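You operate a simulated robot arm through the tools that you are given. There is no shell and no other tool. Be economical: measure what you need, move in short steps, check, and stop when the job is done.

You are at the controls of a simulated robot arm. One attempt, no reset.

## Task
Set the fence to the job card's width, clamp it, and lay the card's board between fence and stop.
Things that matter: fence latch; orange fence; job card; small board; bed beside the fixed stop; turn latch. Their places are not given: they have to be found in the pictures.

Only the result counts: the job must be done as asked and must still hold three seconds after the hand-in. Knocking over, shifting, dropping, spilling or breaking anything else fails it.

## Robot
A 7-joint arm with a two-finger parallel gripper, fixed in place. Base frame: the origin is at the foot of the arm, x ahead of it, y to its left, z up; the work surface is at about z = 0.78. Readings come in m, degrees, newtons and seconds.
With the tool pointing down near the work surface it reaches from about 0.34 to 0.76 m from the base axis. Its first joint turns from -115.0 to 115.0 degrees. Payload 3.91 kg.
The TCP is the grasp point between the finger pads, 0.03 m short of the fingertips. In the tool frame z runs along the fingers and y along their closing line. The gripper opens to 0.11 m. The fingers are 0.02 m wide and 0.01 m thick; the gripper's body (0.048 by 0.112 m) begins 0.055 m behind the TCP.
Orientation is that of the tool frame in the base frame, as [roll, pitch, yaw] about the fixed x, y, z axes, in that order (R = Rz(yaw) Ry(pitch) Rx(roll)). With the fingers straight down and closing along the base's y, the tool's x points along the base's -x, its y along +y and its z along -z.

## Interface
- The arm moves only by the tool apply_moves. Its argument "plan" is a list that holds one entry, the list of rows, each a list of 7 numbers: the shift along the tool's x, y, z in m, then the turn, a rotation vector about the tool's x, y, z in degrees, then the gripper command, from -1 (shut) to 1 (fully open), values between in proportion. In form: [[[x, y, z, wx, wy, wz, hand], ...]]. A call has 1 to 10 rows; each row shifts and turns the commanded pose from where the row before left it, along the tool's axes as they then stand. A row lasts 0.2 s, in which the tool goes at most 0.05 m and 8.6 degrees; a call with a longer step from one row to the next is refused whole, and so is a gripper value outside its range. Where a pose cannot be reached the arm comes as near as it can. A force on the tool above 40 N (or 10 N above the force at the start of the call, whichever is more), or a blocked arm, ends the call early, and 0.2 s more pass. The fingers move at their own pace (about 0.108 m/s each) and stop on an object; they squeeze with about 20 N. The grip force told is the motor's: it shows also when the fingers shut on nothing. Time passes only in rows, and 0.2 s behind the last, so rows that do not move let the fingers close. The reply holds the time, the measured pose of the TCP, the force on the tool along the base axes, the opening and the grip force, in the units named above and with some noise.
- Cameras (640 x 400 px; columns grow to the right, rows downward): "scene" is fixed at [0.3918, -0.5129, 1.5055]; the picture's right is [1.00, -0.00, 0.00], its down [-0.00, -0.75, -0.66] and it looks along [0.00, 0.66, -0.75] (base axes); focal length 349 px, centre (320, 200). "wrist" rides on the gripper at [0.072, 0.017, -0.103] in the tool frame; the picture's right is [-0.23, 0.97, 0.00], its down [-0.76, -0.18, -0.62] and it looks along [-0.61, -0.14, 0.78] (tool axes); focal length 222 px, centre (320, 200).
- capture(camera): a new picture of that camera. The clock stands still meanwhile.
- move_column(by): slides the trunk up (or, below 0, down) by that many m; the arm rides with it, the base frame stays. It gives what a move gives, with no picture.
- measure_at(camera, pixels): for up to 12 pixels [column, row] of the newest picture of that camera ("zoom" is the newest enlarged one), the place [x, y, z] in the base frame of the surface seen there, good to about 0.002 m, but the place of the scene camera against the robot may be out by one fixed shift of up to 0.018 m in any direction. The clock stands still meanwhile.
- zoom(camera, box): a new picture of the part [left, top, right, bottom] of that camera's present view, enlarged. The clock stands still meanwhile.
- job_done(): hands the job in; it is judged then, once.

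Keep the steps short. Do not move on a guess: measure, check each grasp and each placing, and mend mistakes. In all there are 80 turns and 38 pictures (those below and enlarged ones count). Leave the gripper open and the arm clear of the work at the hand-in unless told otherwise, and finish with a single line.

The tools are called after "Call:" as a command line: name --argument value ..., lists and objects as JSON in quotes. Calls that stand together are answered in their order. apply_moves: Moves the arm, as the interface text tells. Its arguments: {"type":"object","properties":{"plan":{"type":"array","items":{"type":"array","items":{"type":"array","items":{"type":"number"}}}}},"required":["plan"]} The other tools are called the same way: move_column (by) slides the trunk up or down; capture (camera) takes a picture; measure_at (camera, pixels) gives the place of the surface under pixels of a picture; zoom (camera, box) takes an enlarged picture of a part of a camera's view; job_done () hands the job in.

At the start:

```text
time_s: 0.0
ee_pos: [0.3544, 0.3101, 1.0215]
ee_rot: [-180.0, 0.0, -179.9]
wrist_force: [1.4, -0.1, 0.2]
finger_gap: 0.1103
gripper_force: 0.1
trunk travel left (down, up): [-0.7, 0.29]
```

scene: 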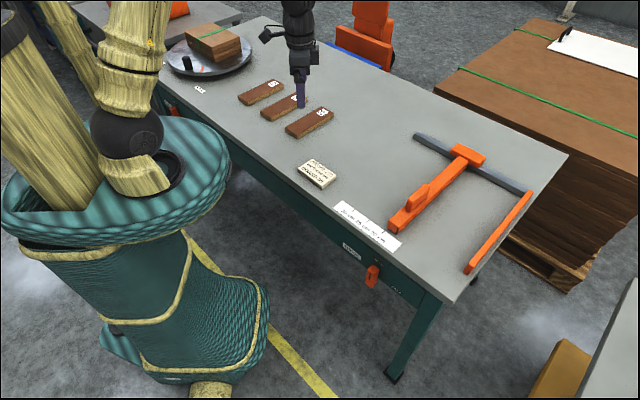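
wrist: 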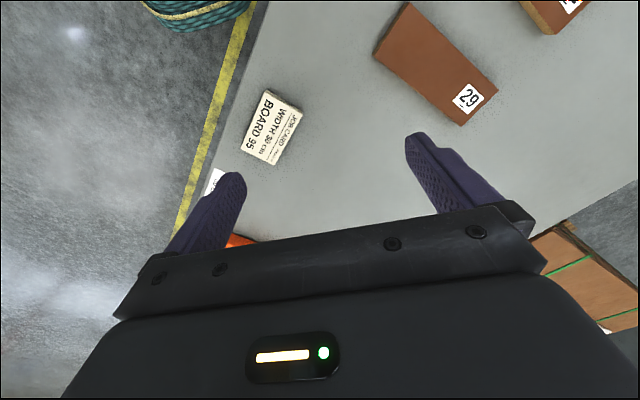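

I see the job card (wrist, about 275,125), three boards, an orange fence on a rail and a ruler. First I will enlarge the card, the boards and the fixture.

Call:
zoom --camera "wrist" --box '[230, 80, 320, 170]'

Call:
zoom --camera "scene" --box '[320, 110, 560, 310]'

Call:
zoom --camera "scene" --box '[180, 60, 350, 200]'

```text
4.44 times, centred on (275, 125) of wrist
```

zoom: 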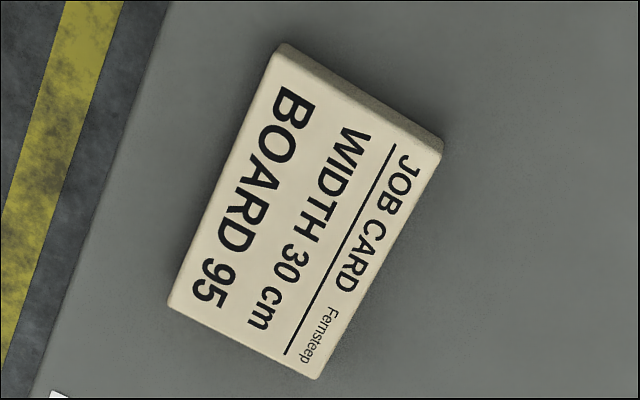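

```text
2.00 times, centred on (440, 210) of scene
```

zoom: 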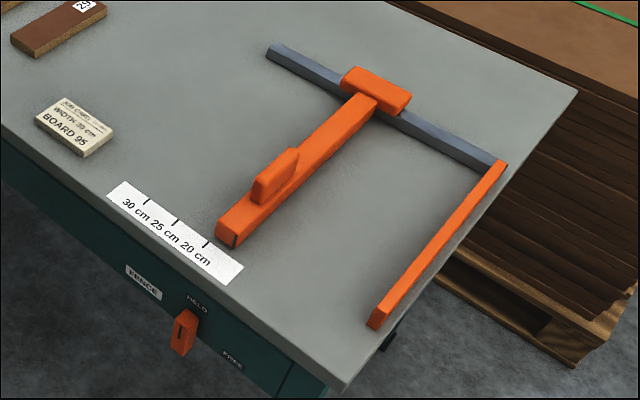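

```text
2.86 times, centred on (265, 130) of scene
```

zoom: 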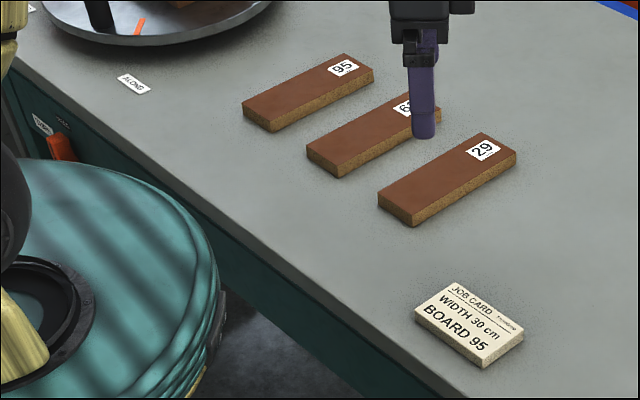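

The card says width 30 cm, board 95. Next I measure the fixture (scene) and the board 95.

Call:
measure_at --camera "scene" --pixels '[[394, 222], [408, 231], [464, 150], [454, 163], [483, 155], [418, 197], [419, 136], [525, 190], [467, 272], [530, 194], [472, 262], [370, 276]]'

Call:
measure_at --camera "scene" --pixels '[[340, 205], [353, 211], [368, 219], [383, 229], [395, 246], [375, 266], [373, 285], [393, 290], [350, 250], [420, 220], [440, 220], [475, 180]]'

Call:
measure_at --camera "zoom" --pixels '[[244, 108], [270, 121], [345, 55], [373, 69], [268, 131], [308, 88], [62, 146], [41, 124], [132, 83], [200, 20], [372, 80], [420, 230]]'

Call:
zoom --camera "scene" --box '[330, 190, 450, 310]'

Call:
zoom --camera "scene" --box '[140, 10, 280, 130]'

```text
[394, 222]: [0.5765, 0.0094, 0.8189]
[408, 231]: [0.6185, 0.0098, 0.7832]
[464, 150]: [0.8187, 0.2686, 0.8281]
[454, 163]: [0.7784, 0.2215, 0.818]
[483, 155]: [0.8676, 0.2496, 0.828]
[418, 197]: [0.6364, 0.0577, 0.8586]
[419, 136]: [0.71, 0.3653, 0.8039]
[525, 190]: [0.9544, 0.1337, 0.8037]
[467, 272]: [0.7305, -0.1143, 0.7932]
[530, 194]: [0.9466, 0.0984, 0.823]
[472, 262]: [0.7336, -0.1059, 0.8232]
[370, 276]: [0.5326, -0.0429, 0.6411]
```

```text
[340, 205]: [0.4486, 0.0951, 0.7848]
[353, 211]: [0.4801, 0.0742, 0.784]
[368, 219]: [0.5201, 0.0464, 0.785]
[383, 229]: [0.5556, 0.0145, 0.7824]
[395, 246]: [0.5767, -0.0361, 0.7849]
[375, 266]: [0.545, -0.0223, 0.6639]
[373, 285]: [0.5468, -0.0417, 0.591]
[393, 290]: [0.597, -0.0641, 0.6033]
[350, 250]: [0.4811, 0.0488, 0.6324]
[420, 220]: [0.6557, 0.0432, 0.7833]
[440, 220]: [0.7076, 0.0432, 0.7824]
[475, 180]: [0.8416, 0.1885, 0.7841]
```

```text
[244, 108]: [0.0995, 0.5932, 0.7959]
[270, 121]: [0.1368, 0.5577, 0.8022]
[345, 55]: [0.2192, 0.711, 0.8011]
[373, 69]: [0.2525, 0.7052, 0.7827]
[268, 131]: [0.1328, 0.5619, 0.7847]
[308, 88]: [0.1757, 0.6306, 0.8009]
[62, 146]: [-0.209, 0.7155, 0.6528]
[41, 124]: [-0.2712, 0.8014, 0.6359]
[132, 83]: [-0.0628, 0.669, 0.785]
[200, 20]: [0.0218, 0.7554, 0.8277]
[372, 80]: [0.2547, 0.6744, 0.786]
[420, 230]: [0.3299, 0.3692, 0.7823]
```

```text
3.33 times, centred on (390, 250) of scene
```

zoom: 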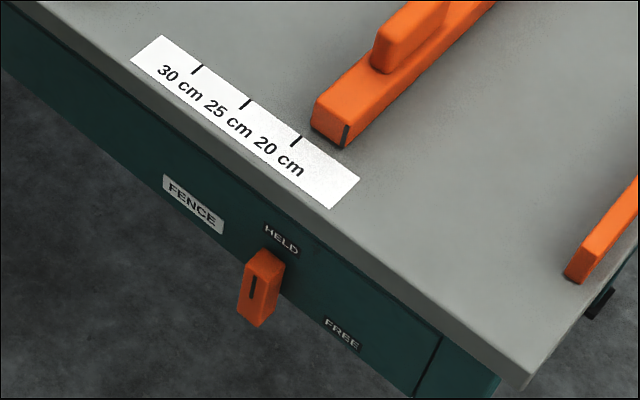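

```text
3.33 times, centred on (210, 70) of scene
```

zoom: 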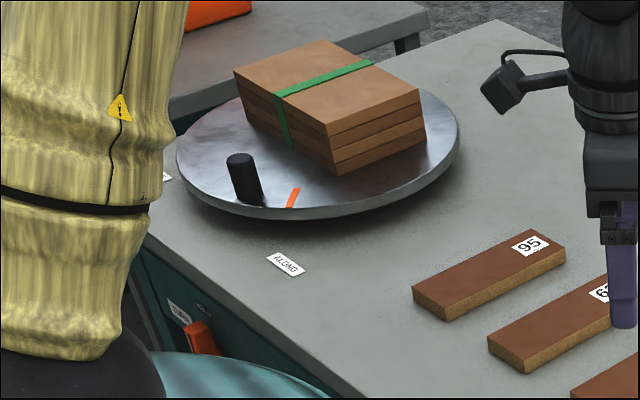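

Fence latch is on the front panel under the table, at HELD; the lever would go to FREE. I enlarge it and measure the lever, labels, fence mark and ticks.

Call:
zoom --camera "scene" --box '[340, 240, 420, 300]'

Call:
measure_at --camera "scene" --pixels '[[353.1, 210.6], [367.8, 220.5], [383.2, 231.3], [396.5, 233], [398, 227], [389, 219], [416, 199], [408, 208], [427, 187], [430, 193], [412, 212], [440, 180]]'

```text
6.67 times, centred on (380, 270) of scene
```

zoom: 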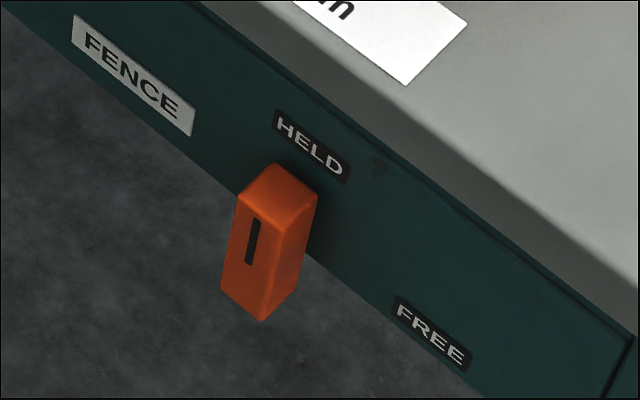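

```text
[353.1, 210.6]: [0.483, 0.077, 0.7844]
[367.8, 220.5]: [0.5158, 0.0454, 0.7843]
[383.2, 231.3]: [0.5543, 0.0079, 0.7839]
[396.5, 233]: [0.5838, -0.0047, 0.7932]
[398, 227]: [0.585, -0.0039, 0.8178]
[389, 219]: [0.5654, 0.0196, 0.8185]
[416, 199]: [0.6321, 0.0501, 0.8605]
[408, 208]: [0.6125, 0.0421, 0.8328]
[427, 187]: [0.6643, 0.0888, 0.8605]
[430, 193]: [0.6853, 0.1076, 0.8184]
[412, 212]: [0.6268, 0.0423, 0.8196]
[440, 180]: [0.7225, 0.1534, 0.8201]
```

Now measuring the latch points in this enlarged picture.

Call:
measure_at --camera "zoom" --pixels '[[262, 195], [275, 165], [240, 205], [292, 208], [316, 195], [222, 285], [262, 318], [254, 222], [248, 260], [310, 148], [430, 333], [130, 75]]'

Call:
measure_at --camera "zoom" --pixels '[[300, 260], [330, 200], [400, 250], [550, 300], [320, 30], [500, 200], [245, 240], [265, 290], [308, 245], [272, 180]]'

```text
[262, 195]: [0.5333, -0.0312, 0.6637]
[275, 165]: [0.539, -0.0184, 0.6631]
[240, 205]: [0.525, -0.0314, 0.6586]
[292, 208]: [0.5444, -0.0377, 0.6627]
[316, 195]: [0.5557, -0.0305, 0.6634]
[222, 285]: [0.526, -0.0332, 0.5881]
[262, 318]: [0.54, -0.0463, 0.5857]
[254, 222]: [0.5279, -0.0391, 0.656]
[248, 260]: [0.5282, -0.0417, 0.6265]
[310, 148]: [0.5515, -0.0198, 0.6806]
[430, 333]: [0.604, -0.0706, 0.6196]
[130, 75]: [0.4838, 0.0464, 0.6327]
```

```text
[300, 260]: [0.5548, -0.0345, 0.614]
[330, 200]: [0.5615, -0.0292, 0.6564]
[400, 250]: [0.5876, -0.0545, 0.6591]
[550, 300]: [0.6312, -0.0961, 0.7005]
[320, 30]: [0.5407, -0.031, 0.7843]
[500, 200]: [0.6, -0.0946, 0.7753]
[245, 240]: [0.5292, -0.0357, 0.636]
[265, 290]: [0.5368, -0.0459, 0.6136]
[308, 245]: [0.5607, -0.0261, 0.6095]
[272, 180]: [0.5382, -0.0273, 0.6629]
```

Pivot seems to be near the lever's middle, FREE lies clockwise. The scene camera may be shifted, so I compare the same points (card corners, label 29) in both cameras.

Call:
measure_at --camera "wrist" --pixels '[[468, 98], [267.5, 91.5], [299, 113], [273, 163], [243, 148], [270, 128]]'

Call:
zoom --camera "scene" --box '[280, 100, 360, 200]'

```text
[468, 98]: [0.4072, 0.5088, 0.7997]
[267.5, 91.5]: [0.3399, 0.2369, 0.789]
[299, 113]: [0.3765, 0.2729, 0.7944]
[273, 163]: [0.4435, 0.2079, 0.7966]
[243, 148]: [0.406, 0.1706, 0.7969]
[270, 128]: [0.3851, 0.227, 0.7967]
```

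```text
4.00 times, centred on (320, 150) of scene
```

zoom: 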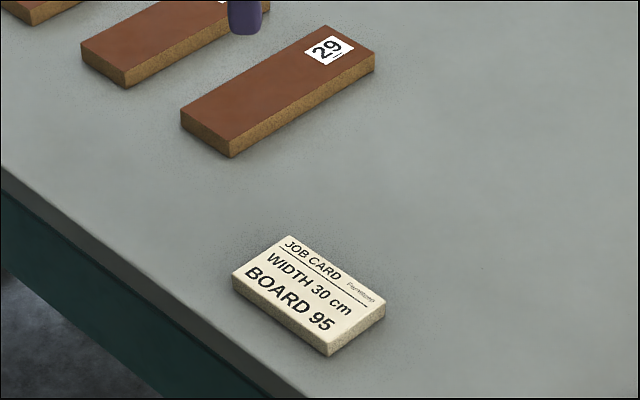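

Call:
measure_at --camera "zoom" --pixels '[[330, 49], [236, 275], [289, 240], [381, 300], [329, 341], [308, 288]]'

```text
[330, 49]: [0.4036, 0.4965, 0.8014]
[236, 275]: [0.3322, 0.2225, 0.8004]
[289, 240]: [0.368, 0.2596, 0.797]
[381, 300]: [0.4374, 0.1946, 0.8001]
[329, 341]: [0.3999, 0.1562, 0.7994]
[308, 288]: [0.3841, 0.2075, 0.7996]
```

The scene reads about (-0.006, -0.0135, +0.003) against the wrist camera; I'll add the correction. Now I carry the open gripper off the table towards the front of the fence latch, height unchanged.

Call:
apply_moves --plan '[[[-0.007, -0.044, 0, 0, 0, 0, 1], [-0.007, -0.044, 0, 0, 0, 0, 1], [-0.007, -0.044, 0, 0, 0, 0, 1], [-0.007, -0.044, 0, 0, 0, 0, 1], [-0.007, -0.044, 0, 0, 0, 0, 1], [-0.007, -0.044, 0, 0, 0, 0, 1], [-0.007, -0.044, 0, 0, 0, 0, 1], [-0.007, -0.044, 0, 0, 0, 0, 1], [-0.007, -0.044, 0, 0, 0, 0, 1], [-0.007, -0.044, 0, 0, 0, 0, 1]]]'

Call:
apply_moves --plan '[[[0, 0, 0, 0, 0, -7.65, 1], [0, 0, 0, 0, 0, -7.65, 1], [0, 0, 0, 0, 0, -7.65, 1], [0, 0, 0, 0, 0, -7.65, 1], [0, 0, 0, 0, 0, -7.65, 1], [0, 0, 0, 0, 0, -7.65, 1], [0, 0, 0, 0, 0, 0, 1]]]'

```text
time_s: 2.2
ee_pos: [0.4243, -0.1294, 1.0232]
ee_rot: [179.8, -0.1, 179.9]
wrist_force: [-0.2, 0.3, -0.6]
finger_gap: 0.1096
gripper_force: 0.0
trunk travel left (down, up): [-0.7, 0.29]
```

```text
time_s: 3.8
ee_pos: [0.4255, -0.1295, 1.0238]
ee_rot: [180.0, -0.1, -134.0]
wrist_force: [-0.4, 0.4, -0.3]
finger_gap: 0.11
gripper_force: 0.0
trunk travel left (down, up): [-0.7, 0.29]
```

Now heading is right (−134°). A wrist picture from here should show fence and ruler.

Call:
capture --camera "wrist"

```text
28 pictures are left
```

wrist: 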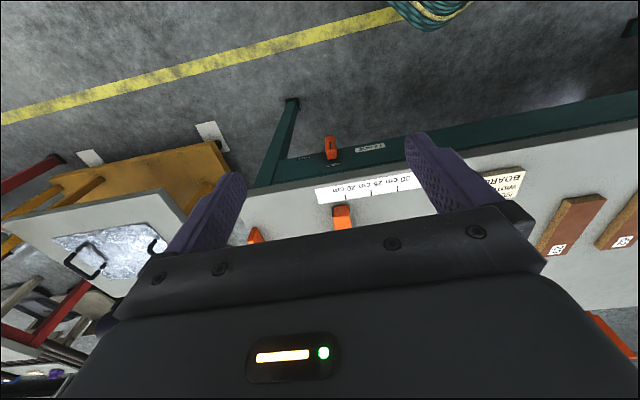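

The latch is at (331,147), ticks near (345..398,180), fence end at (343,215). I measure these with the wrist camera.

Call:
measure_at --camera "wrist" --pixels '[[331, 157], [331, 140], [333, 164], [305, 157], [370, 147], [346, 203], [372, 193], [399, 188], [342, 208], [336, 222], [350, 220], [255, 233]]'

Call:
zoom --camera "wrist" --box '[280, 120, 430, 240]'

```text
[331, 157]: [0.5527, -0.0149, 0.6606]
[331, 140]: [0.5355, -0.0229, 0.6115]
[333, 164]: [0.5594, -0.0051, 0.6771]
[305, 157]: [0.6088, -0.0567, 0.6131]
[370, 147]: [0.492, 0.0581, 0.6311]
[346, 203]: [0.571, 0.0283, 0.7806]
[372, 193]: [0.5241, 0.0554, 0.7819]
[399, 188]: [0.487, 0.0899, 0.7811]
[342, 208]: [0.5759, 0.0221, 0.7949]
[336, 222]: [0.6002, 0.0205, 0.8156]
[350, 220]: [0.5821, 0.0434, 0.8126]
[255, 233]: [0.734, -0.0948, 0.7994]
```

```text
3.33 times, centred on (355, 180) of wrist
```

zoom: 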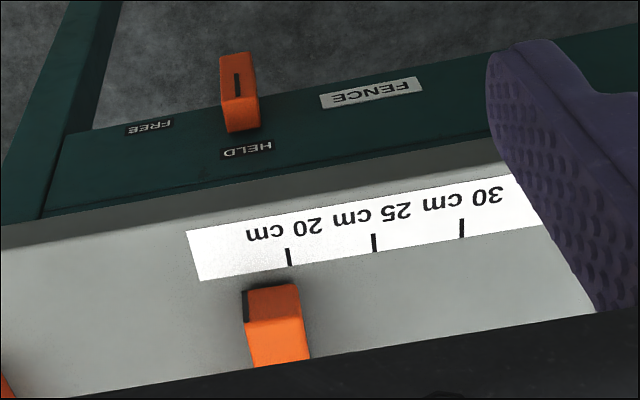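

Call:
measure_at --camera "zoom" --pixels '[[289, 257], [374, 243], [462, 228], [246, 315], [246, 295], [300, 288], [308, 350], [255, 365], [245, 153], [150, 127], [370, 93], [237, 85]]'

Call:
measure_at --camera "zoom" --pixels '[[240, 128], [260, 124], [225, 58], [248, 56], [222, 90], [262, 100], [288, 200], [200, 120], [4, 390], [283, 288]]'

```text
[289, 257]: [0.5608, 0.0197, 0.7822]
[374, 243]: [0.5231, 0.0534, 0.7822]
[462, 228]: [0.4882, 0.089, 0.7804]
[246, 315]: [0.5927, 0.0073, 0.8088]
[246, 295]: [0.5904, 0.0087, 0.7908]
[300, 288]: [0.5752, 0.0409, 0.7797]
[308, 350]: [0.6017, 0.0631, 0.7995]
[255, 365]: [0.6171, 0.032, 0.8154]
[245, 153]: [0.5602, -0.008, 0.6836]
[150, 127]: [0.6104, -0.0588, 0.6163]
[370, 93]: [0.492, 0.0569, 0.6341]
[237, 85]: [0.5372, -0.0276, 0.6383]
```

```text
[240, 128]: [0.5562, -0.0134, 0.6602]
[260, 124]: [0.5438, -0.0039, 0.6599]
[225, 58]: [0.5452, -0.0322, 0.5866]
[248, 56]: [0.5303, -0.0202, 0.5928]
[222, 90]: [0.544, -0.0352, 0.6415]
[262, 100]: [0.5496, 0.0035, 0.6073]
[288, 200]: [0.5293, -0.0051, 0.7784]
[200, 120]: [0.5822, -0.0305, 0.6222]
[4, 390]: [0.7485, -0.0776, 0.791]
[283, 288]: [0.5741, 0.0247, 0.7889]
```

Readings agree: 30 tick at (0.488,0.089), fence mark now near 17 cm, latch pivot about (0.557,−0.02 →) s≈0.406, z≈0.62. Now I pitch the tool horizontal, facing the panel.

Call:
apply_moves --plan '[[[0, 0, 0, 0, -8.2, 0, 1], [0, 0, 0, 0, -8.2, 0, 1], [0, 0, 0, 0, -8.2, 0, 1], [0, 0, 0, 0, -8.2, 0, 1], [0, 0, 0, 0, -8.2, 0, 1], [0, 0, 0, 0, -8.2, 0, 1], [0, 0, 0, 0, -8.2, 0, 1], [0, 0, 0, 0, -8.2, 0, 1], [0, 0, 0, 0, -8.2, 0, 1], [0, 0, 0, 0, -8.2, 0, 1]]]'

Call:
apply_moves --plan '[[[0, 0, 0, 0, -8.0, 0, 1], [0, 0, 0, 0, 0, 0, 1]]]'

Call:
capture --camera "scene"

```text
time_s: 6.0
ee_pos: [0.424, -0.1312, 1.0239]
ee_rot: [-179.7, 82.0, -133.7]
wrist_force: [0.1, 0.8, -0.4]
finger_gap: 0.1099
gripper_force: 0.0
trunk travel left (down, up): [-0.7, 0.29]
```

```text
time_s: 6.6
ee_pos: [0.4248, -0.1305, 1.0223]
ee_rot: [-13.9, 89.9, 31.9]
wrist_force: [0.1, 0.1, 0.3]
finger_gap: 0.1099
gripper_force: 0.2
trunk travel left (down, up): [-0.7, 0.29]
```

```text
26 pictures are left
```

scene: 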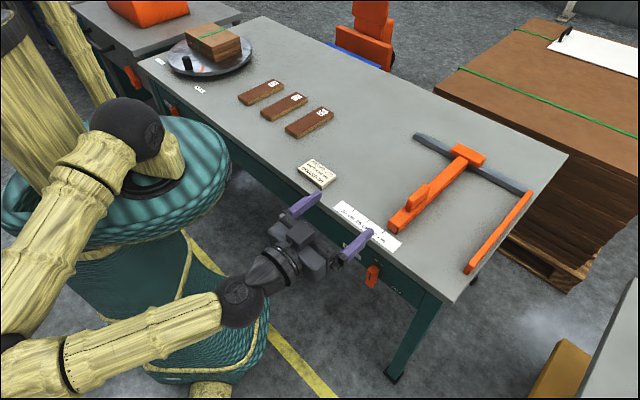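

Arm is in front of the table with clear space. I lower the trunk 0.40 m to bring the gripper to latch height.

Call:
move_column --by -0.2

Call:
move_column --by -0.2015

Call:
capture --camera "wrist"

```text
time_s: 8.8
ee_pos: [0.424, -0.1303, 0.8219]
ee_rot: [127.9, 90.0, 173.7]
wrist_force: [0.6, -0.3, 0.3]
finger_gap: 0.1102
gripper_force: 0.0
trunk travel left (down, up): [-0.5, 0.49]
```

```text
time_s: 10.9
ee_pos: [0.4239, -0.1301, 0.6209]
ee_rot: [-43.6, 90.0, 2.3]
wrist_force: [0.3, -0.8, -0.6]
finger_gap: 0.1099
gripper_force: 0.1
trunk travel left (down, up): [-0.299, 0.691]
```

```text
25 pictures are left
```

wrist: 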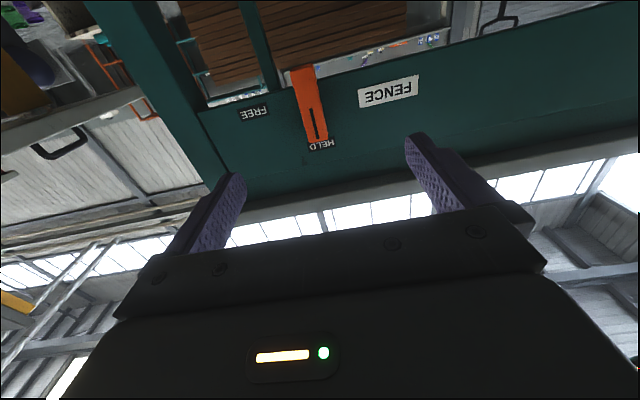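

Call:
measure_at --camera "wrist" --pixels '[[293, 72], [315, 67], [306, 138], [327, 135], [303, 105], [320, 100], [318, 145], [253, 112], [388, 92], [350, 110], [270, 140], [300, 70]]'

Call:
zoom --camera "wrist" --box '[230, 50, 400, 170]'

```text
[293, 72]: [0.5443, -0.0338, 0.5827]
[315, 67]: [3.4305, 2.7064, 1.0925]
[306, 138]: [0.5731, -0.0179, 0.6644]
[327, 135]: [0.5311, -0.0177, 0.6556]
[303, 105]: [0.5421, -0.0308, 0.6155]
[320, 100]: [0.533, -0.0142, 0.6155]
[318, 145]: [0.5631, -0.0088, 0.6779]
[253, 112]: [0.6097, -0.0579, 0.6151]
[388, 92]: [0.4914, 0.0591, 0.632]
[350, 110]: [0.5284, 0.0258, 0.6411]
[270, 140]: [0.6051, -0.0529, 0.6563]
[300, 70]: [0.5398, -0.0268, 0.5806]
```

```text
3.33 times, centred on (315, 110) of wrist
```

zoom: 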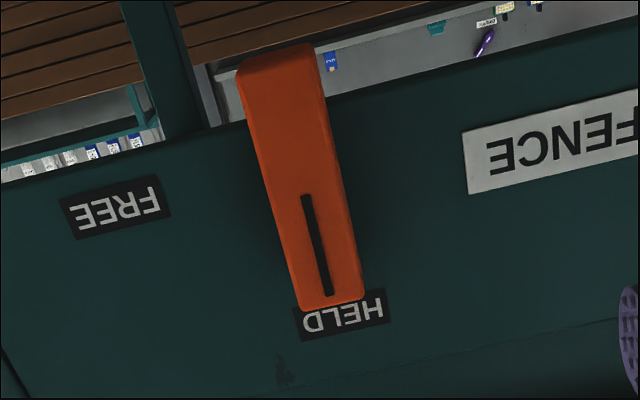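

Lever centre is about 6 mm to the right of the tool axis, front face 0.15 m ahead, panel 0.18 m ahead. I advance with open fingers so the tips straddle the lever, stopping ~9 mm short of the panel.

Call:
apply_moves --plan '[[[0, -0.0065, 0.03, 0, 0, 0, 1], [0, 0, 0.03, 0, 0, 0, 1], [0, 0, 0.03, 0, 0, 0, 1], [0, 0, 0.028, 0, 0, 0, 1], [0, 0, 0.02, 0, 0, 0, 1], [0, 0, 0.004, 0, 0, 0, 1]]]'

Call:
capture --camera "wrist"

```text
time_s: 12.3
ee_pos: [0.5276, -0.0326, 0.6215]
ee_rot: [102.1, 89.9, 148.1]
wrist_force: [0.0, 0.7, -0.4]
finger_gap: 0.11
gripper_force: 0.1
trunk travel left (down, up): [-0.299, 0.691]
```

```text
23 pictures are left
```

wrist: 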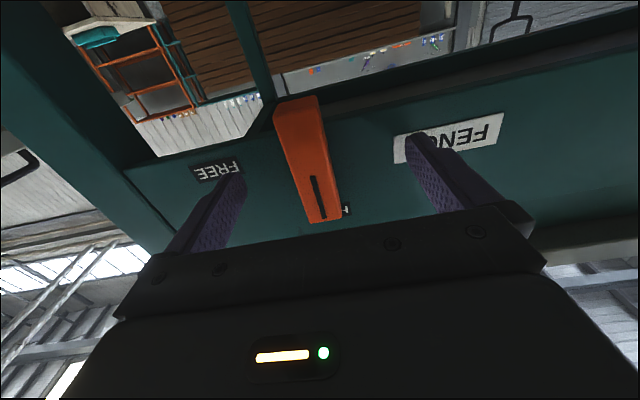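

The lever is centred between the fingers. I close gently on it.

Call:
apply_moves --plan '[[[0, 0, 0, 0, 0, 0, 0], [0, 0, 0, 0, 0, 0, -0.5], [0, 0, 0, 0, 0, 0, -1], [0, 0, 0, 0, 0, 0, -1]]]'

```text
time_s: 13.3
ee_pos: [0.5298, -0.0361, 0.6197]
ee_rot: [-13.3, 90.0, 32.2]
wrist_force: [24.5, -15.1, 5.9]
finger_gap: 0.0247
gripper_force: 45.0
trunk travel left (down, up): [-0.299, 0.691]
```

Gripped (gap 0.0247), but there is a side force of ~29 N to the right; I shift the tool 4 mm right to relieve it.

Call:
apply_moves --plan '[[[0, -0.004, 0, 0, 0, 0, -1], [0, 0, 0, 0, 0, 0, -1]]]'

```text
time_s: 13.9
ee_pos: [0.5291, -0.0368, 0.6205]
ee_rot: [71.4, 89.9, 117.3]
wrist_force: [2.2, -14.7, 2.0]
finger_gap: 0.0249
gripper_force: 45.1
trunk travel left (down, up): [-0.299, 0.691]
```

Force is low now. Turn the lever clockwise towards FREE in steps.

Call:
apply_moves --plan '[[[0, -0.001, 0, 0, 0, 5, -1], [0, 0, 0, 0, 0, 6, -1], [0, 0, 0, 0, 0, 6, -1], [0, 0, 0, 0, 0, 6, -1], [0, 0, 0, 0, 0, 6, -1]]]'

Call:
capture --camera "wrist"

```text
time_s: 15.2
ee_pos: [0.5317, -0.0378, 0.6202]
ee_rot: [90.2, 60.7, 135.9]
wrist_force: [-12.7, -23.5, -13.7]
finger_gap: 0.0248
gripper_force: 45.0
trunk travel left (down, up): [-0.299, 0.691]
```

```text
22 pictures are left
```

wrist: 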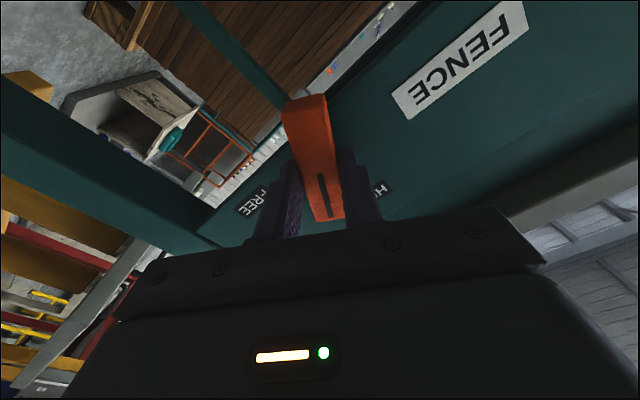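

The lever turns with the hand. The panel-ward push is ~26 N, so I back off 2 mm and go on turning.

Call:
apply_moves --plan '[[[0, 0, -0.002, 0, 0, 6, -1], [0, 0, 0, 0, 0, 6, -1], [0, 0, 0, 0, 0, 6, -1], [0, 0, 0, 0, 0, 6, -1], [0, 0, 0, 0, 0, 6, -1]]]'

```text
time_s: 16.4
ee_pos: [0.533, -0.0393, 0.6174]
ee_rot: [90.3, 30.7, 135.9]
wrist_force: [15.7, -16.2, -29.1]
finger_gap: 0.0246
gripper_force: 44.5
trunk travel left (down, up): [-0.299, 0.691]
```

Side force grows (right/down), so the pivot is slightly right and lower; I shift ~4 mm that way and continue.

Call:
apply_moves --plan '[[[-0.001, -0.004, 0, 0, 0, 0, -1], [0, 0, 0, 0, 0, 5, -1], [0, 0, 0, 0, 0, 6, -1], [0, 0, 0, 0, 0, 6, -1]]]'

```text
time_s: 17.4
ee_pos: [0.5331, -0.0401, 0.6168]
ee_rot: [90.0, 13.7, 136.0]
wrist_force: [5.7, -10.4, -25.2]
finger_gap: 0.0247
gripper_force: 44.9
trunk travel left (down, up): [-0.299, 0.691]
```

Call:
apply_moves --plan '[[[0, -0.003, 0, 0, 0, 5, -1], [0, 0, 0, 0, 0, 5, -1], [0, 0, 0, 0, 0, 5, -1], [0, 0, 0, 0, 0, 0, -1]]]'

Call:
capture --camera "scene"

Call:
capture --camera "wrist"

```text
time_s: 18.4
ee_pos: [0.5329, -0.0409, 0.6148]
ee_rot: [90.1, -1.0, 135.9]
wrist_force: [24.8, 6.1, -5.4]
finger_gap: 0.0247
gripper_force: 45.0
trunk travel left (down, up): [-0.299, 0.691]
```

```text
21 pictures are left
```

scene: 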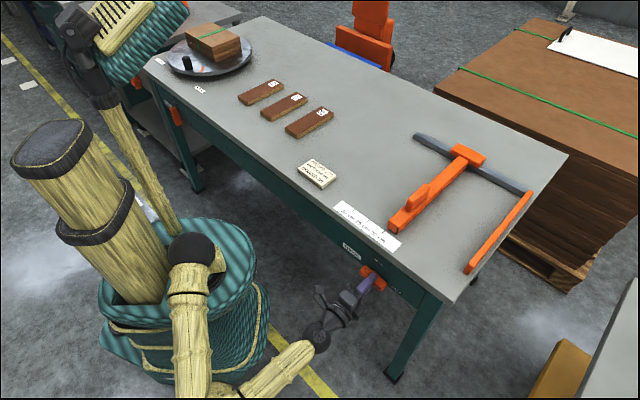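

```text
20 pictures are left
```

wrist: 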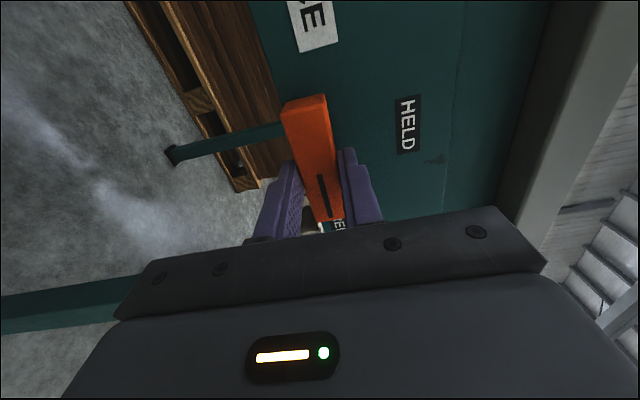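

Lever points at FREE. I open and back straight off.

Call:
apply_moves --plan '[[[0, 0, 0, 0, 0, 0, 0.3], [0, 0, 0, 0, 0, 0, 0.3], [0, 0, 0, 0, 0, 0, 0.3], [0, 0, -0.02, 0, 0, 0, 0.3], [0, 0, -0.04, 0, 0, 0, 0.3], [0, 0, -0.045, 0, 0, 0, 0.3], [0, 0, -0.045, 0, 0, 0, 0.3]]]'

Call:
capture --camera "wrist"

```text
time_s: 19.9
ee_pos: [0.4287, -0.1495, 0.6172]
ee_rot: [90.0, -1.1, 135.9]
wrist_force: [0.6, 0.2, 0.6]
finger_gap: 0.0715
gripper_force: 0.0
trunk travel left (down, up): [-0.299, 0.691]
```

```text
19 pictures are left
```

wrist: 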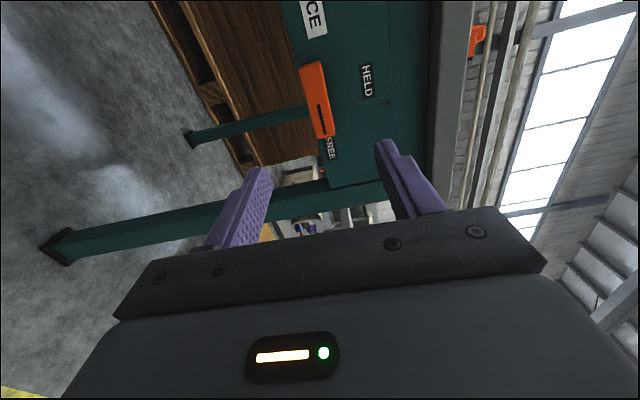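

Latch is at FREE and stays. Raise the trunk, then undo the roll and pitch the tool down.

Call:
move_column --by 0.4

Call:
apply_moves --plan '[[[0, 0, 0, 0, 0, -8.5, 0.3], [0, 0, 0, 0, 0, -8.5, 0.3], [0, 0, 0, 0, 0, -8.5, 0.3], [0, 0, 0, 0, 0, -8.5, 0.3], [0, 0, 0, 0, 0, -8.5, 0.3], [0, 0, 0, 0, 0, -8.5, 0.3], [0, 0, 0, 0, 0, -8.5, 0.3], [0, 0, 0, 0, 0, -8.5, 0.3], [0, 0, 0, 0, 0, -8.5, 0.3], [0, 0, 0, 0, 0, -8.5, 0.3]]]'

Call:
apply_moves --plan '[[[0, 0, 0, 0, 0, -6, 0.3], [0, 0, 0, 0, 8.5, 0, 0.3], [0, 0, 0, 0, 8.5, 0, 0.3], [0, 0, 0, 0, 8.5, 0, 0.3], [0, 0, 0, 0, 8.5, 0, 0.3], [0, 0, 0, 0, 8.5, 0, 0.3], [0, 0, 0, 0, 8.5, 0, 0.3], [0, 0, 0, 0, 8.5, 0, 0.3], [0, 0, 0, 0, 8.5, 0, 0.3], [0, 0, 0, 0, 8.5, 0, 0.3]]]'

```text
time_s: 23.8
ee_pos: [0.4264, -0.1502, 1.0157]
ee_rot: [89.9, -1.0, 136.0]
wrist_force: [-0.4, 0.3, -0.5]
finger_gap: 0.0715
gripper_force: 0.1
trunk travel left (down, up): [-0.699, 0.291]
```

```text
time_s: 26.0
ee_pos: [0.425, -0.1495, 1.0155]
ee_rot: [89.8, 84.2, 135.6]
wrist_force: [-0.2, 0.6, 0.6]
finger_gap: 0.0713
gripper_force: 0.1
trunk travel left (down, up): [-0.699, 0.291]
```

```text
time_s: 28.2
ee_pos: [0.428, -0.149, 1.0175]
ee_rot: [180.0, 13.3, -134.0]
wrist_force: [0.0, 0.1, -0.1]
finger_gap: 0.0715
gripper_force: 0.1
trunk travel left (down, up): [-0.699, 0.291]
```

Call:
apply_moves --plan '[[[0, 0, 0, 0, 6.7, 0, 0.3], [0, 0, 0, 0, 6.6, 0, 0.3], [-0.045, 0, 0, 0, 0, 0, 0.3], [-0.045, 0, 0, 0, 0, 0, 0.3], [-0.045, 0, 0, 0, 0, 0, 0.3], [-0.045, 0, 0, 0, 0, 0, 0.3], [-0.045, 0, 0, 0, 0, 0, 0.3], [-0.045, 0, 0, 0, 0, 0, 0.3], [0, 0, 0, 0, 0, 0, 0.3]]]'

Call:
capture --camera "wrist"

```text
time_s: 30.2
ee_pos: [0.6133, 0.0394, 1.02]
ee_rot: [-179.9, 0.1, -134.4]
wrist_force: [-0.3, 0.4, 0.5]
finger_gap: 0.0713
gripper_force: 0.1
trunk travel left (down, up): [-0.699, 0.291]
```

```text
18 pictures are left
```

wrist: 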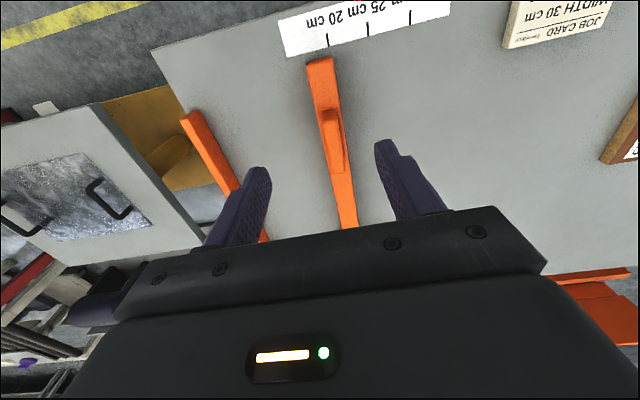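

Call:
zoom --camera "wrist" --box '[270, 10, 430, 190]'

Call:
measure_at --camera "wrist" --pixels '[[320, 110], [337, 106], [330, 108], [335, 174], [344, 173], [326, 112], [328, 125], [340, 140], [181, 117], [193, 111], [232, 182], [240, 180]]'

Call:
measure_at --camera "wrist" --pixels '[[327, 40], [368, 28], [411, 15], [308, 66], [313, 84], [318, 100], [309, 78], [338, 227], [356, 225], [331, 60], [324, 120], [332, 112]]'

```text
2.22 times, centred on (350, 100) of wrist
```

zoom: 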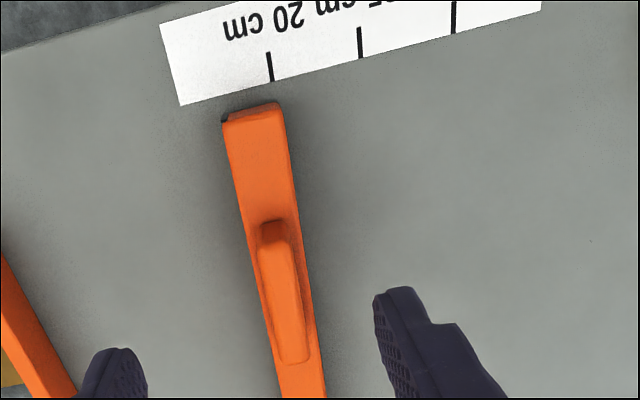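

```text
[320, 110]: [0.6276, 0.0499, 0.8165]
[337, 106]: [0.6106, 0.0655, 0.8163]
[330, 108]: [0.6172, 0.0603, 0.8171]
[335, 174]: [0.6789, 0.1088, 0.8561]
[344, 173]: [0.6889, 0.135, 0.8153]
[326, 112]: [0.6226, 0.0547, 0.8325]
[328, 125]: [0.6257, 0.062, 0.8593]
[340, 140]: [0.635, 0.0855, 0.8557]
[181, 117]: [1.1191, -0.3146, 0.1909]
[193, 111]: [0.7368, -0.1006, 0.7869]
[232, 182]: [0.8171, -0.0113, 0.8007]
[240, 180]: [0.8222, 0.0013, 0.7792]
```

```text
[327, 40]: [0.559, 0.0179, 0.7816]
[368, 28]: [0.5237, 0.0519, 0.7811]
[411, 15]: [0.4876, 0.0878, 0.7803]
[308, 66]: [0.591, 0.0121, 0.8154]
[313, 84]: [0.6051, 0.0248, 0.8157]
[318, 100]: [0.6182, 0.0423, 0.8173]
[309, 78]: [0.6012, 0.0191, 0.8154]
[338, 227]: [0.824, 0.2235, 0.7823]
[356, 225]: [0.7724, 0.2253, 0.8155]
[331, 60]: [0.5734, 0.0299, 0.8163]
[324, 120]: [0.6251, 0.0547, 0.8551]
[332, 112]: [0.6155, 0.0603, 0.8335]
```

Handle top spans s 0.394–0.414, centred near (0.649, 0.083), top z 0.857, bar top 0.816. I move over it and descend so the fingertips stop ~7 mm above the bar.

Call:
apply_moves --plan '[[[-0.029, 0.005, 0, 0, 0, 0, 0.3], [-0.029, 0.005, 0, 0, 0, 0, 0.3], [0, 0, 0.045, 0, 0, 0, 0.3], [0, 0, 0.045, 0, 0, 0, 0.3], [0, 0, 0.03, 0, 0, 0, 0.3], [0, 0, 0, 0, 0, 0, 0.3]]]'

Call:
capture --camera "wrist"

```text
time_s: 31.6
ee_pos: [0.6488, 0.0914, 0.8985]
ee_rot: [-180.0, 0.2, -134.2]
wrist_force: [-0.7, -0.2, 0.9]
finger_gap: 0.0716
gripper_force: 0.1
trunk travel left (down, up): [-0.699, 0.291]
```

```text
16 pictures are left
```

wrist: 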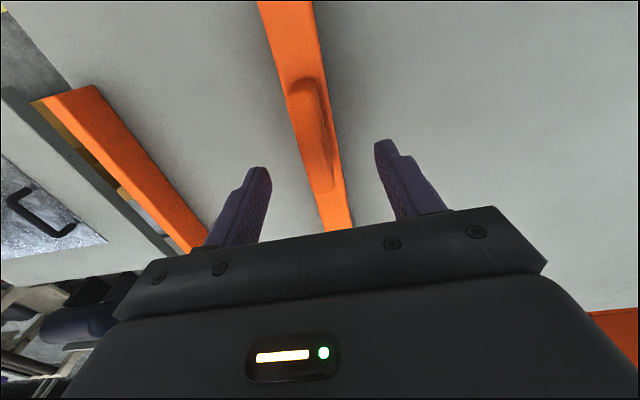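

Handle is between the fingers. Descend 45 mm and close.

Call:
apply_moves --plan '[[[0, 0, 0.02, 0, 0, 0, 0.3], [0, 0, 0.02, 0, 0, 0, 0.3], [0, 0, 0.005, 0, 0, 0, 0.3], [0, 0, 0, 0, 0, 0, -0.4], [0, 0, 0, 0, 0, 0, -1], [0, 0, 0, 0, 0, 0, -1]]]'

```text
time_s: 33.0
ee_pos: [0.65, 0.093, 0.8523]
ee_rot: [-180.0, 0.1, -134.1]
wrist_force: [1.1, 0.7, -0.4]
finger_gap: 0.0203
gripper_force: 45.7
trunk travel left (down, up): [-0.699, 0.291]
```

Handle gripped freely (gap 0.020). Slide the fence 0.12 m away from the stop, then measure.

Call:
apply_moves --plan '[[[0, 0.015, 0, 0, 0, 0, -1], [0, 0.015, 0, 0, 0, 0, -1], [0, 0.015, 0, 0, 0, 0, -1], [0, 0.015, 0, 0, 0, 0, -1], [0, 0.015, 0, 0, 0, 0, -1], [0, 0.015, 0, 0, 0, 0, -1], [0, 0.015, 0, 0, 0, 0, -1], [0, 0.015, 0, 0, 0, 0, -1], [0, 0, 0, 0, 0, 0, -1]]]'

Call:
zoom --camera "scene" --box '[320, 170, 440, 250]'

```text
time_s: 35.0
ee_pos: [0.5638, 0.1796, 0.8525]
ee_rot: [-180.0, 0.2, -134.1]
wrist_force: [6.6, 12.5, -0.4]
finger_gap: 0.0203
gripper_force: 45.3
trunk travel left (down, up): [-0.699, 0.291]
```

```text
5.00 times, centred on (380, 210) of scene
```

zoom: 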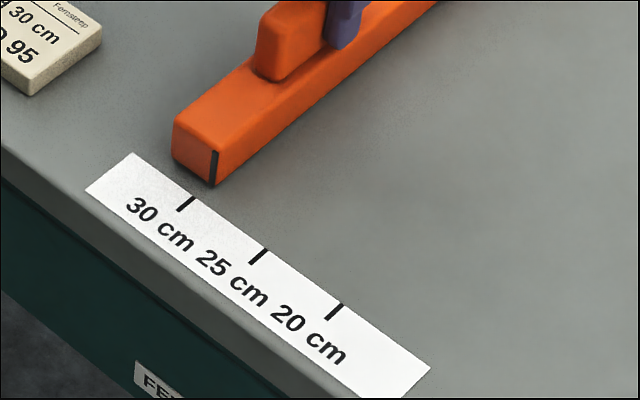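

Call:
measure_at --camera "zoom" --pixels '[[187, 203], [261, 256], [336, 311], [214, 178], [215, 165], [215, 155], [214, 184], [183, 209], [257, 262], [332, 317]]'

```text
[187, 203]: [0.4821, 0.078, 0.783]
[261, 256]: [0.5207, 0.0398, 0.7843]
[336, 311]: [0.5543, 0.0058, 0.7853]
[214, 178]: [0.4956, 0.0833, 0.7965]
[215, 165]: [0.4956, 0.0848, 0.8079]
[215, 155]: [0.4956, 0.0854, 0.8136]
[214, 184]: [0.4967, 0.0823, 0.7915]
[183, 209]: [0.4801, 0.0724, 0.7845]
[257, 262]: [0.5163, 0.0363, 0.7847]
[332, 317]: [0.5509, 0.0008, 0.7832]
```

Mark reads roughly 3–5 mm short of 30. I move 4 mm more and look closer.

Call:
apply_moves --plan '[[[0, 0.004, 0, 0, 0, 0, -1], [0, 0, 0, 0, 0, 0, -1]]]'

Call:
zoom --camera "scene" --box '[340, 195, 380, 220]'

```text
time_s: 35.6
ee_pos: [0.5616, 0.1802, 0.8524]
ee_rot: [-179.9, 0.3, -134.1]
wrist_force: [17.2, 13.7, 1.2]
finger_gap: 0.0201
gripper_force: 44.7
trunk travel left (down, up): [-0.699, 0.291]
```

```text
16.00 times, centred on (360, 208) of scene
```

zoom: 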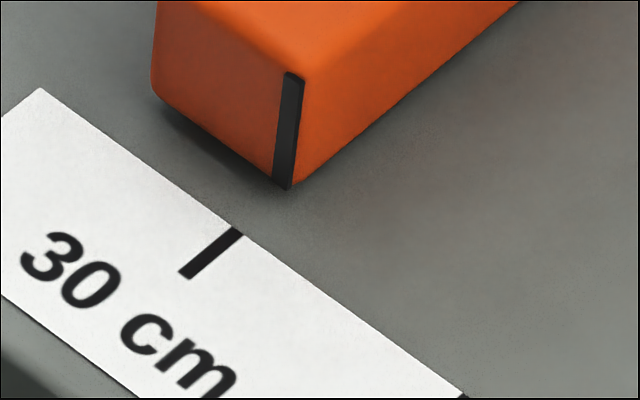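

Call:
measure_at --camera "zoom" --pixels '[[237, 231], [225, 242], [212, 253], [199, 265], [290, 90], [287, 110], [286, 130], [284, 150], [282, 170], [302, 130], [298, 160], [462, 396]]'

```text
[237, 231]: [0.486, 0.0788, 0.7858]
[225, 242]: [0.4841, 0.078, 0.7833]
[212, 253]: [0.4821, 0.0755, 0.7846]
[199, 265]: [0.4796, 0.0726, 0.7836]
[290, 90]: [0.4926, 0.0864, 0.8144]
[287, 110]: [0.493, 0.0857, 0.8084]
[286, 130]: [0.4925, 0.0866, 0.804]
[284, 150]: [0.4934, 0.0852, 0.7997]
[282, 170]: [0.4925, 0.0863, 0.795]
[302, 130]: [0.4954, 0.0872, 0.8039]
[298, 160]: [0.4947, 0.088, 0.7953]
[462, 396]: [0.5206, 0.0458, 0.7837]
```

Tick s = 0.2926, mark s = 0.2928: the fence is at 30 cm. Release gently and rise.

Call:
apply_moves --plan '[[[0, 0, 0, 0, 0, 0, -0.4], [0, 0, 0, 0, 0, 0, 0.1], [0, 0, 0, 0, 0, 0, 0.3], [0, 0, -0.04, 0, 0, 0, 0.3], [0, 0, -0.045, 0, 0, 0, 0.3], [0, 0, -0.045, 0, 0, 0, 0.3], [0, 0, -0.035, 0, 0, 0, 0.3]]]'

Call:
zoom --camera "scene" --box '[340, 195, 380, 220]'

```text
time_s: 37.2
ee_pos: [0.5566, 0.1783, 1.0196]
ee_rot: [180.0, 0.2, -134.1]
wrist_force: [-0.4, -0.6, 0.6]
finger_gap: 0.0714
gripper_force: 0.0
trunk travel left (down, up): [-0.699, 0.291]
```

```text
16.00 times, centred on (360, 208) of scene
```

zoom: 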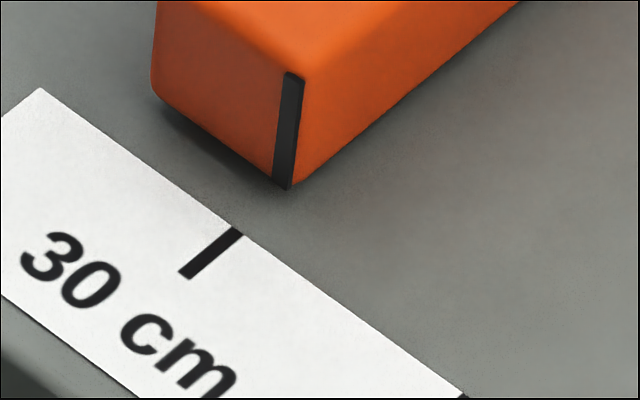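

Fence stayed. Return to the latch: back off the table, pitch up, roll, lower.

Call:
apply_moves --plan '[[[0.0405, -0.017, 0, 0, 0, 0, 0.3], [0.0405, -0.017, 0, 0, 0, 0, 0.3], [0.0405, -0.017, 0, 0, 0, 0, 0.3], [0.0405, -0.017, 0, 0, 0, 0, 0.3], [0.0405, -0.017, 0, 0, 0, 0, 0.3], [0.0405, -0.017, 0, 0, 0, 0, 0.3], [0.0405, -0.017, 0, 0, 0, 0, 0.3], [0.0405, -0.017, 0, 0, 0, 0, 0.3], [0, 0, 0, 0, 0, 0, 0.3]]]'

Call:
apply_moves --plan '[[[0, 0, 0, 0, -8.2, 0, 0.3], [0, 0, 0, 0, -8.2, 0, 0.3], [0, 0, 0, 0, -8.2, 0, 0.3], [0, 0, 0, 0, -8.2, 0, 0.3], [0, 0, 0, 0, -8.2, 0, 0.3], [0, 0, 0, 0, -8.2, 0, 0.3], [0, 0, 0, 0, -8.2, 0, 0.3], [0, 0, 0, 0, -8.2, 0, 0.3], [0, 0, 0, 0, -8.2, 0, 0.3], [0, 0, 0, 0, -8.2, 0, 0.3]]]'

Call:
apply_moves --plan '[[[0, 0, 0, 0, -8.1, 0, 0.3], [0, 0, 0, 0, 0, 8.5, 0.3], [0, 0, 0, 0, 0, 8.5, 0.3], [0, 0, 0, 0, 0, 8.5, 0.3], [0, 0, 0, 0, 0, 8.5, 0.3], [0, 0, 0, 0, 0, 8.5, 0.3], [0, 0, 0, 0, 0, 8.5, 0.3], [0, 0, 0, 0, 0, 8.5, 0.3], [0, 0, 0, 0, 0, 8.5, 0.3], [0, 0, 0, 0, 0, 8.5, 0.3]]]'

Call:
apply_moves --plan '[[[0, 0, 0, 0, 0, 8.5, 0.3], [0, 0, 0, 0, 0, 5.0, 0.3], [0, 0, 0, 0, 0, 0, 0.3]]]'

```text
time_s: 39.2
ee_pos: [0.4294, -0.15, 1.0166]
ee_rot: [179.9, 0.2, -134.1]
wrist_force: [0.4, -0.3, -0.4]
finger_gap: 0.0712
gripper_force: 0.1
trunk travel left (down, up): [-0.699, 0.291]
```

```text
time_s: 41.4
ee_pos: [0.4317, -0.1492, 1.016]
ee_rot: [-179.5, 82.3, -133.7]
wrist_force: [0.5, -0.2, 0.6]
finger_gap: 0.0714
gripper_force: 0.0
trunk travel left (down, up): [-0.699, 0.291]
```

```text
time_s: 43.6
ee_pos: [0.4328, -0.1477, 1.0178]
ee_rot: [89.7, 13.2, 135.8]
wrist_force: [0.1, -0.1, 0.7]
finger_gap: 0.0716
gripper_force: 0.1
trunk travel left (down, up): [-0.699, 0.291]
```

```text
time_s: 44.4
ee_pos: [0.432, -0.1487, 1.0161]
ee_rot: [89.7, -0.1, 135.8]
wrist_force: [0.1, 0.9, 0.6]
finger_gap: 0.0716
gripper_force: 0.1
trunk travel left (down, up): [-0.699, 0.291]
```

Call:
move_column --by -0.4

Call:
apply_moves --plan '[[[0.002, -0.001, 0.04, 0, 0, 0, 0.3], [0, 0, 0.04, 0, 0, 0, 0.3], [0, 0, 0.035, 0, 0, 0, 0.3], [0, 0, 0.025, 0, 0, 0, 0.3], [0, 0, 0.007, 0, 0, 0, 0.3], [0, 0, 0, 0, 0, 0, 0.3]]]'

Call:
capture --camera "wrist"

```text
time_s: 48.2
ee_pos: [0.4311, -0.1484, 0.6183]
ee_rot: [89.7, 0.0, 135.8]
wrist_force: [-0.1, -0.2, 0.5]
finger_gap: 0.0716
gripper_force: 0.1
trunk travel left (down, up): [-0.299, 0.691]
```

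```text
time_s: 49.6
ee_pos: [0.5317, -0.0406, 0.6159]
ee_rot: [89.6, 0.0, 135.9]
wrist_force: [0.1, -0.3, -0.1]
finger_gap: 0.0715
gripper_force: 0.1
trunk travel left (down, up): [-0.299, 0.691]
```

```text
12 pictures are left
```

wrist: 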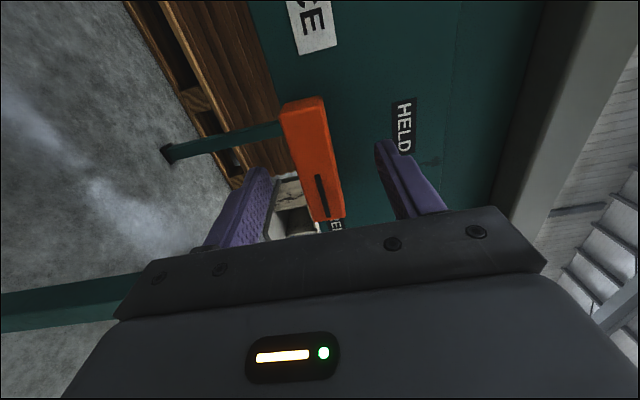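

Lever is between the fingers as before. Close on it.

Call:
apply_moves --plan '[[[0, 0, 0, 0, 0, 0, -0.3], [0, 0, 0, 0, 0, 0, -0.6], [0, 0, 0, 0, 0, 0, -1], [0, 0, 0, 0, 0, 0, -1]]]'

```text
time_s: 50.6
ee_pos: [0.5319, -0.0418, 0.616]
ee_rot: [90.0, -0.1, 136.0]
wrist_force: [-7.4, 4.5, -19.4]
finger_gap: 0.0247
gripper_force: 44.9
trunk travel left (down, up): [-0.299, 0.691]
```

Small down force; shift 2.5 mm down and turn back counter-clockwise.

Call:
apply_moves --plan '[[[0, -0.0025, 0, 0, 0, 0, -1], [0, 0, 0, 0, 0, -6, -1], [0, 0, 0, 0, 0, -6, -1], [0, 0, 0, 0, 0, -6, -1], [0, 0, 0, 0, 0, -6, -1], [0, 0, 0, 0, 0, -6, -1]]]'

```text
time_s: 52.0
ee_pos: [0.5318, -0.0402, 0.6177]
ee_rot: [89.5, 30.2, 135.9]
wrist_force: [-4.3, 8.5, 18.0]
finger_gap: 0.0251
gripper_force: 45.0
trunk travel left (down, up): [-0.299, 0.691]
```

Call:
apply_moves --plan '[[[0, 0.0022, 0, 0, 0, -6, -1], [0, 0, 0, 0, 0, -6, -1], [0, 0, 0, 0, 0, -6, -1], [0, 0, 0, 0, 0, -6, -1], [0, 0, 0, 0, 0, -6, -1]]]'

```text
time_s: 53.2
ee_pos: [0.531, -0.0398, 0.6188]
ee_rot: [89.1, 60.4, 135.2]
wrist_force: [-3.9, 18.0, 32.8]
finger_gap: 0.0248
gripper_force: 45.4
trunk travel left (down, up): [-0.299, 0.691]
```

Relieve up/left by ~3 mm and continue.

Call:
apply_moves --plan '[[[-0.002, 0.0028, 0, 0, 0, 0, -1], [0, 0, 0, 0, 0, -6, -1], [0, 0, 0, 0, 0, -6, -1], [0, 0, 0, 0, 0, -6, -1]]]'

```text
time_s: 54.2
ee_pos: [0.5296, -0.0383, 0.6189]
ee_rot: [88.8, 78.2, 134.7]
wrist_force: [-12.6, 15.8, 12.2]
finger_gap: 0.0249
gripper_force: 45.1
trunk travel left (down, up): [-0.299, 0.691]
```

Call:
apply_moves --plan '[[[-0.001, 0.002, 0, 0, 0, -6, -1], [0, 0, 0, 0, 0, -6, -1], [0, 0, 0, 0, 0, 0, -1]]]'

Call:
capture --camera "wrist"

```text
time_s: 55.0
ee_pos: [0.529, -0.0372, 0.6196]
ee_rot: [-8.7, 89.8, 37.2]
wrist_force: [-16.8, 10.5, -7.5]
finger_gap: 0.0248
gripper_force: 44.7
trunk travel left (down, up): [-0.299, 0.691]
```

```text
11 pictures are left
```

wrist: 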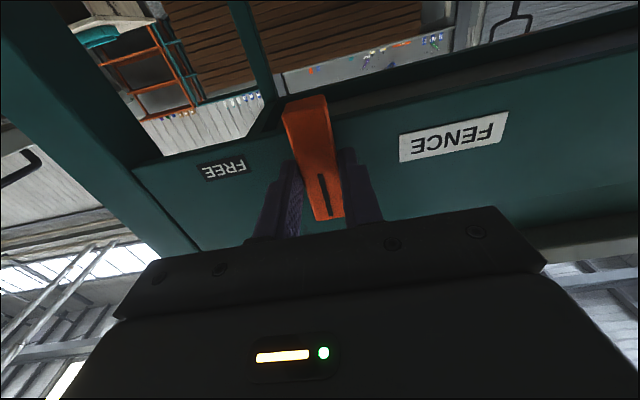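

Lever is upright at HELD. Open and back off, then check.

Call:
apply_moves --plan '[[[0, 0, 0, 0, 0, 0, 0.3], [0, 0, 0, 0, 0, 0, 0.3], [0, 0, 0, 0, 0, 0, 0.3], [0, 0, -0.02, 0, 0, 0, 0.3], [0, 0, -0.04, 0, 0, 0, 0.3], [0, 0, -0.045, 0, 0, 0, 0.3], [0, 0, -0.045, 0, 0, 0, 0.3]]]'

Call:
zoom --camera "wrist" --box '[230, 50, 400, 170]'

Call:
move_column --by 0.4

```text
time_s: 56.6
ee_pos: [0.4257, -0.1486, 0.6197]
ee_rot: [-3.8, 89.7, 42.0]
wrist_force: [0.7, 0.8, -0.3]
finger_gap: 0.0717
gripper_force: 0.1
trunk travel left (down, up): [-0.299, 0.691]
```

```text
3.33 times, centred on (315, 110) of wrist
```

zoom: 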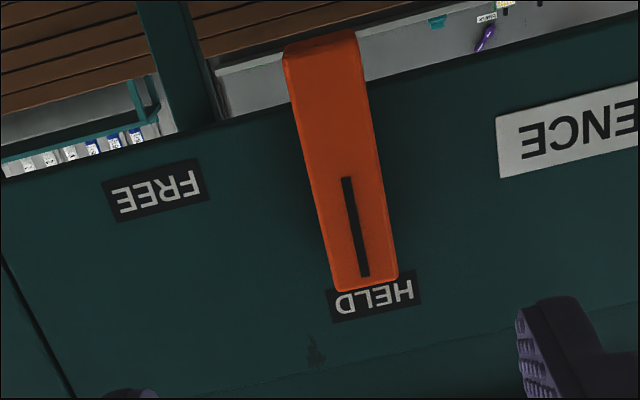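

```text
time_s: 60.4
ee_pos: [0.4269, -0.149, 1.0202]
ee_rot: [0.9, 89.7, 47.0]
wrist_force: [0.2, 0.1, 0.8]
finger_gap: 0.0712
gripper_force: 0.0
trunk travel left (down, up): [-0.699, 0.291]
```

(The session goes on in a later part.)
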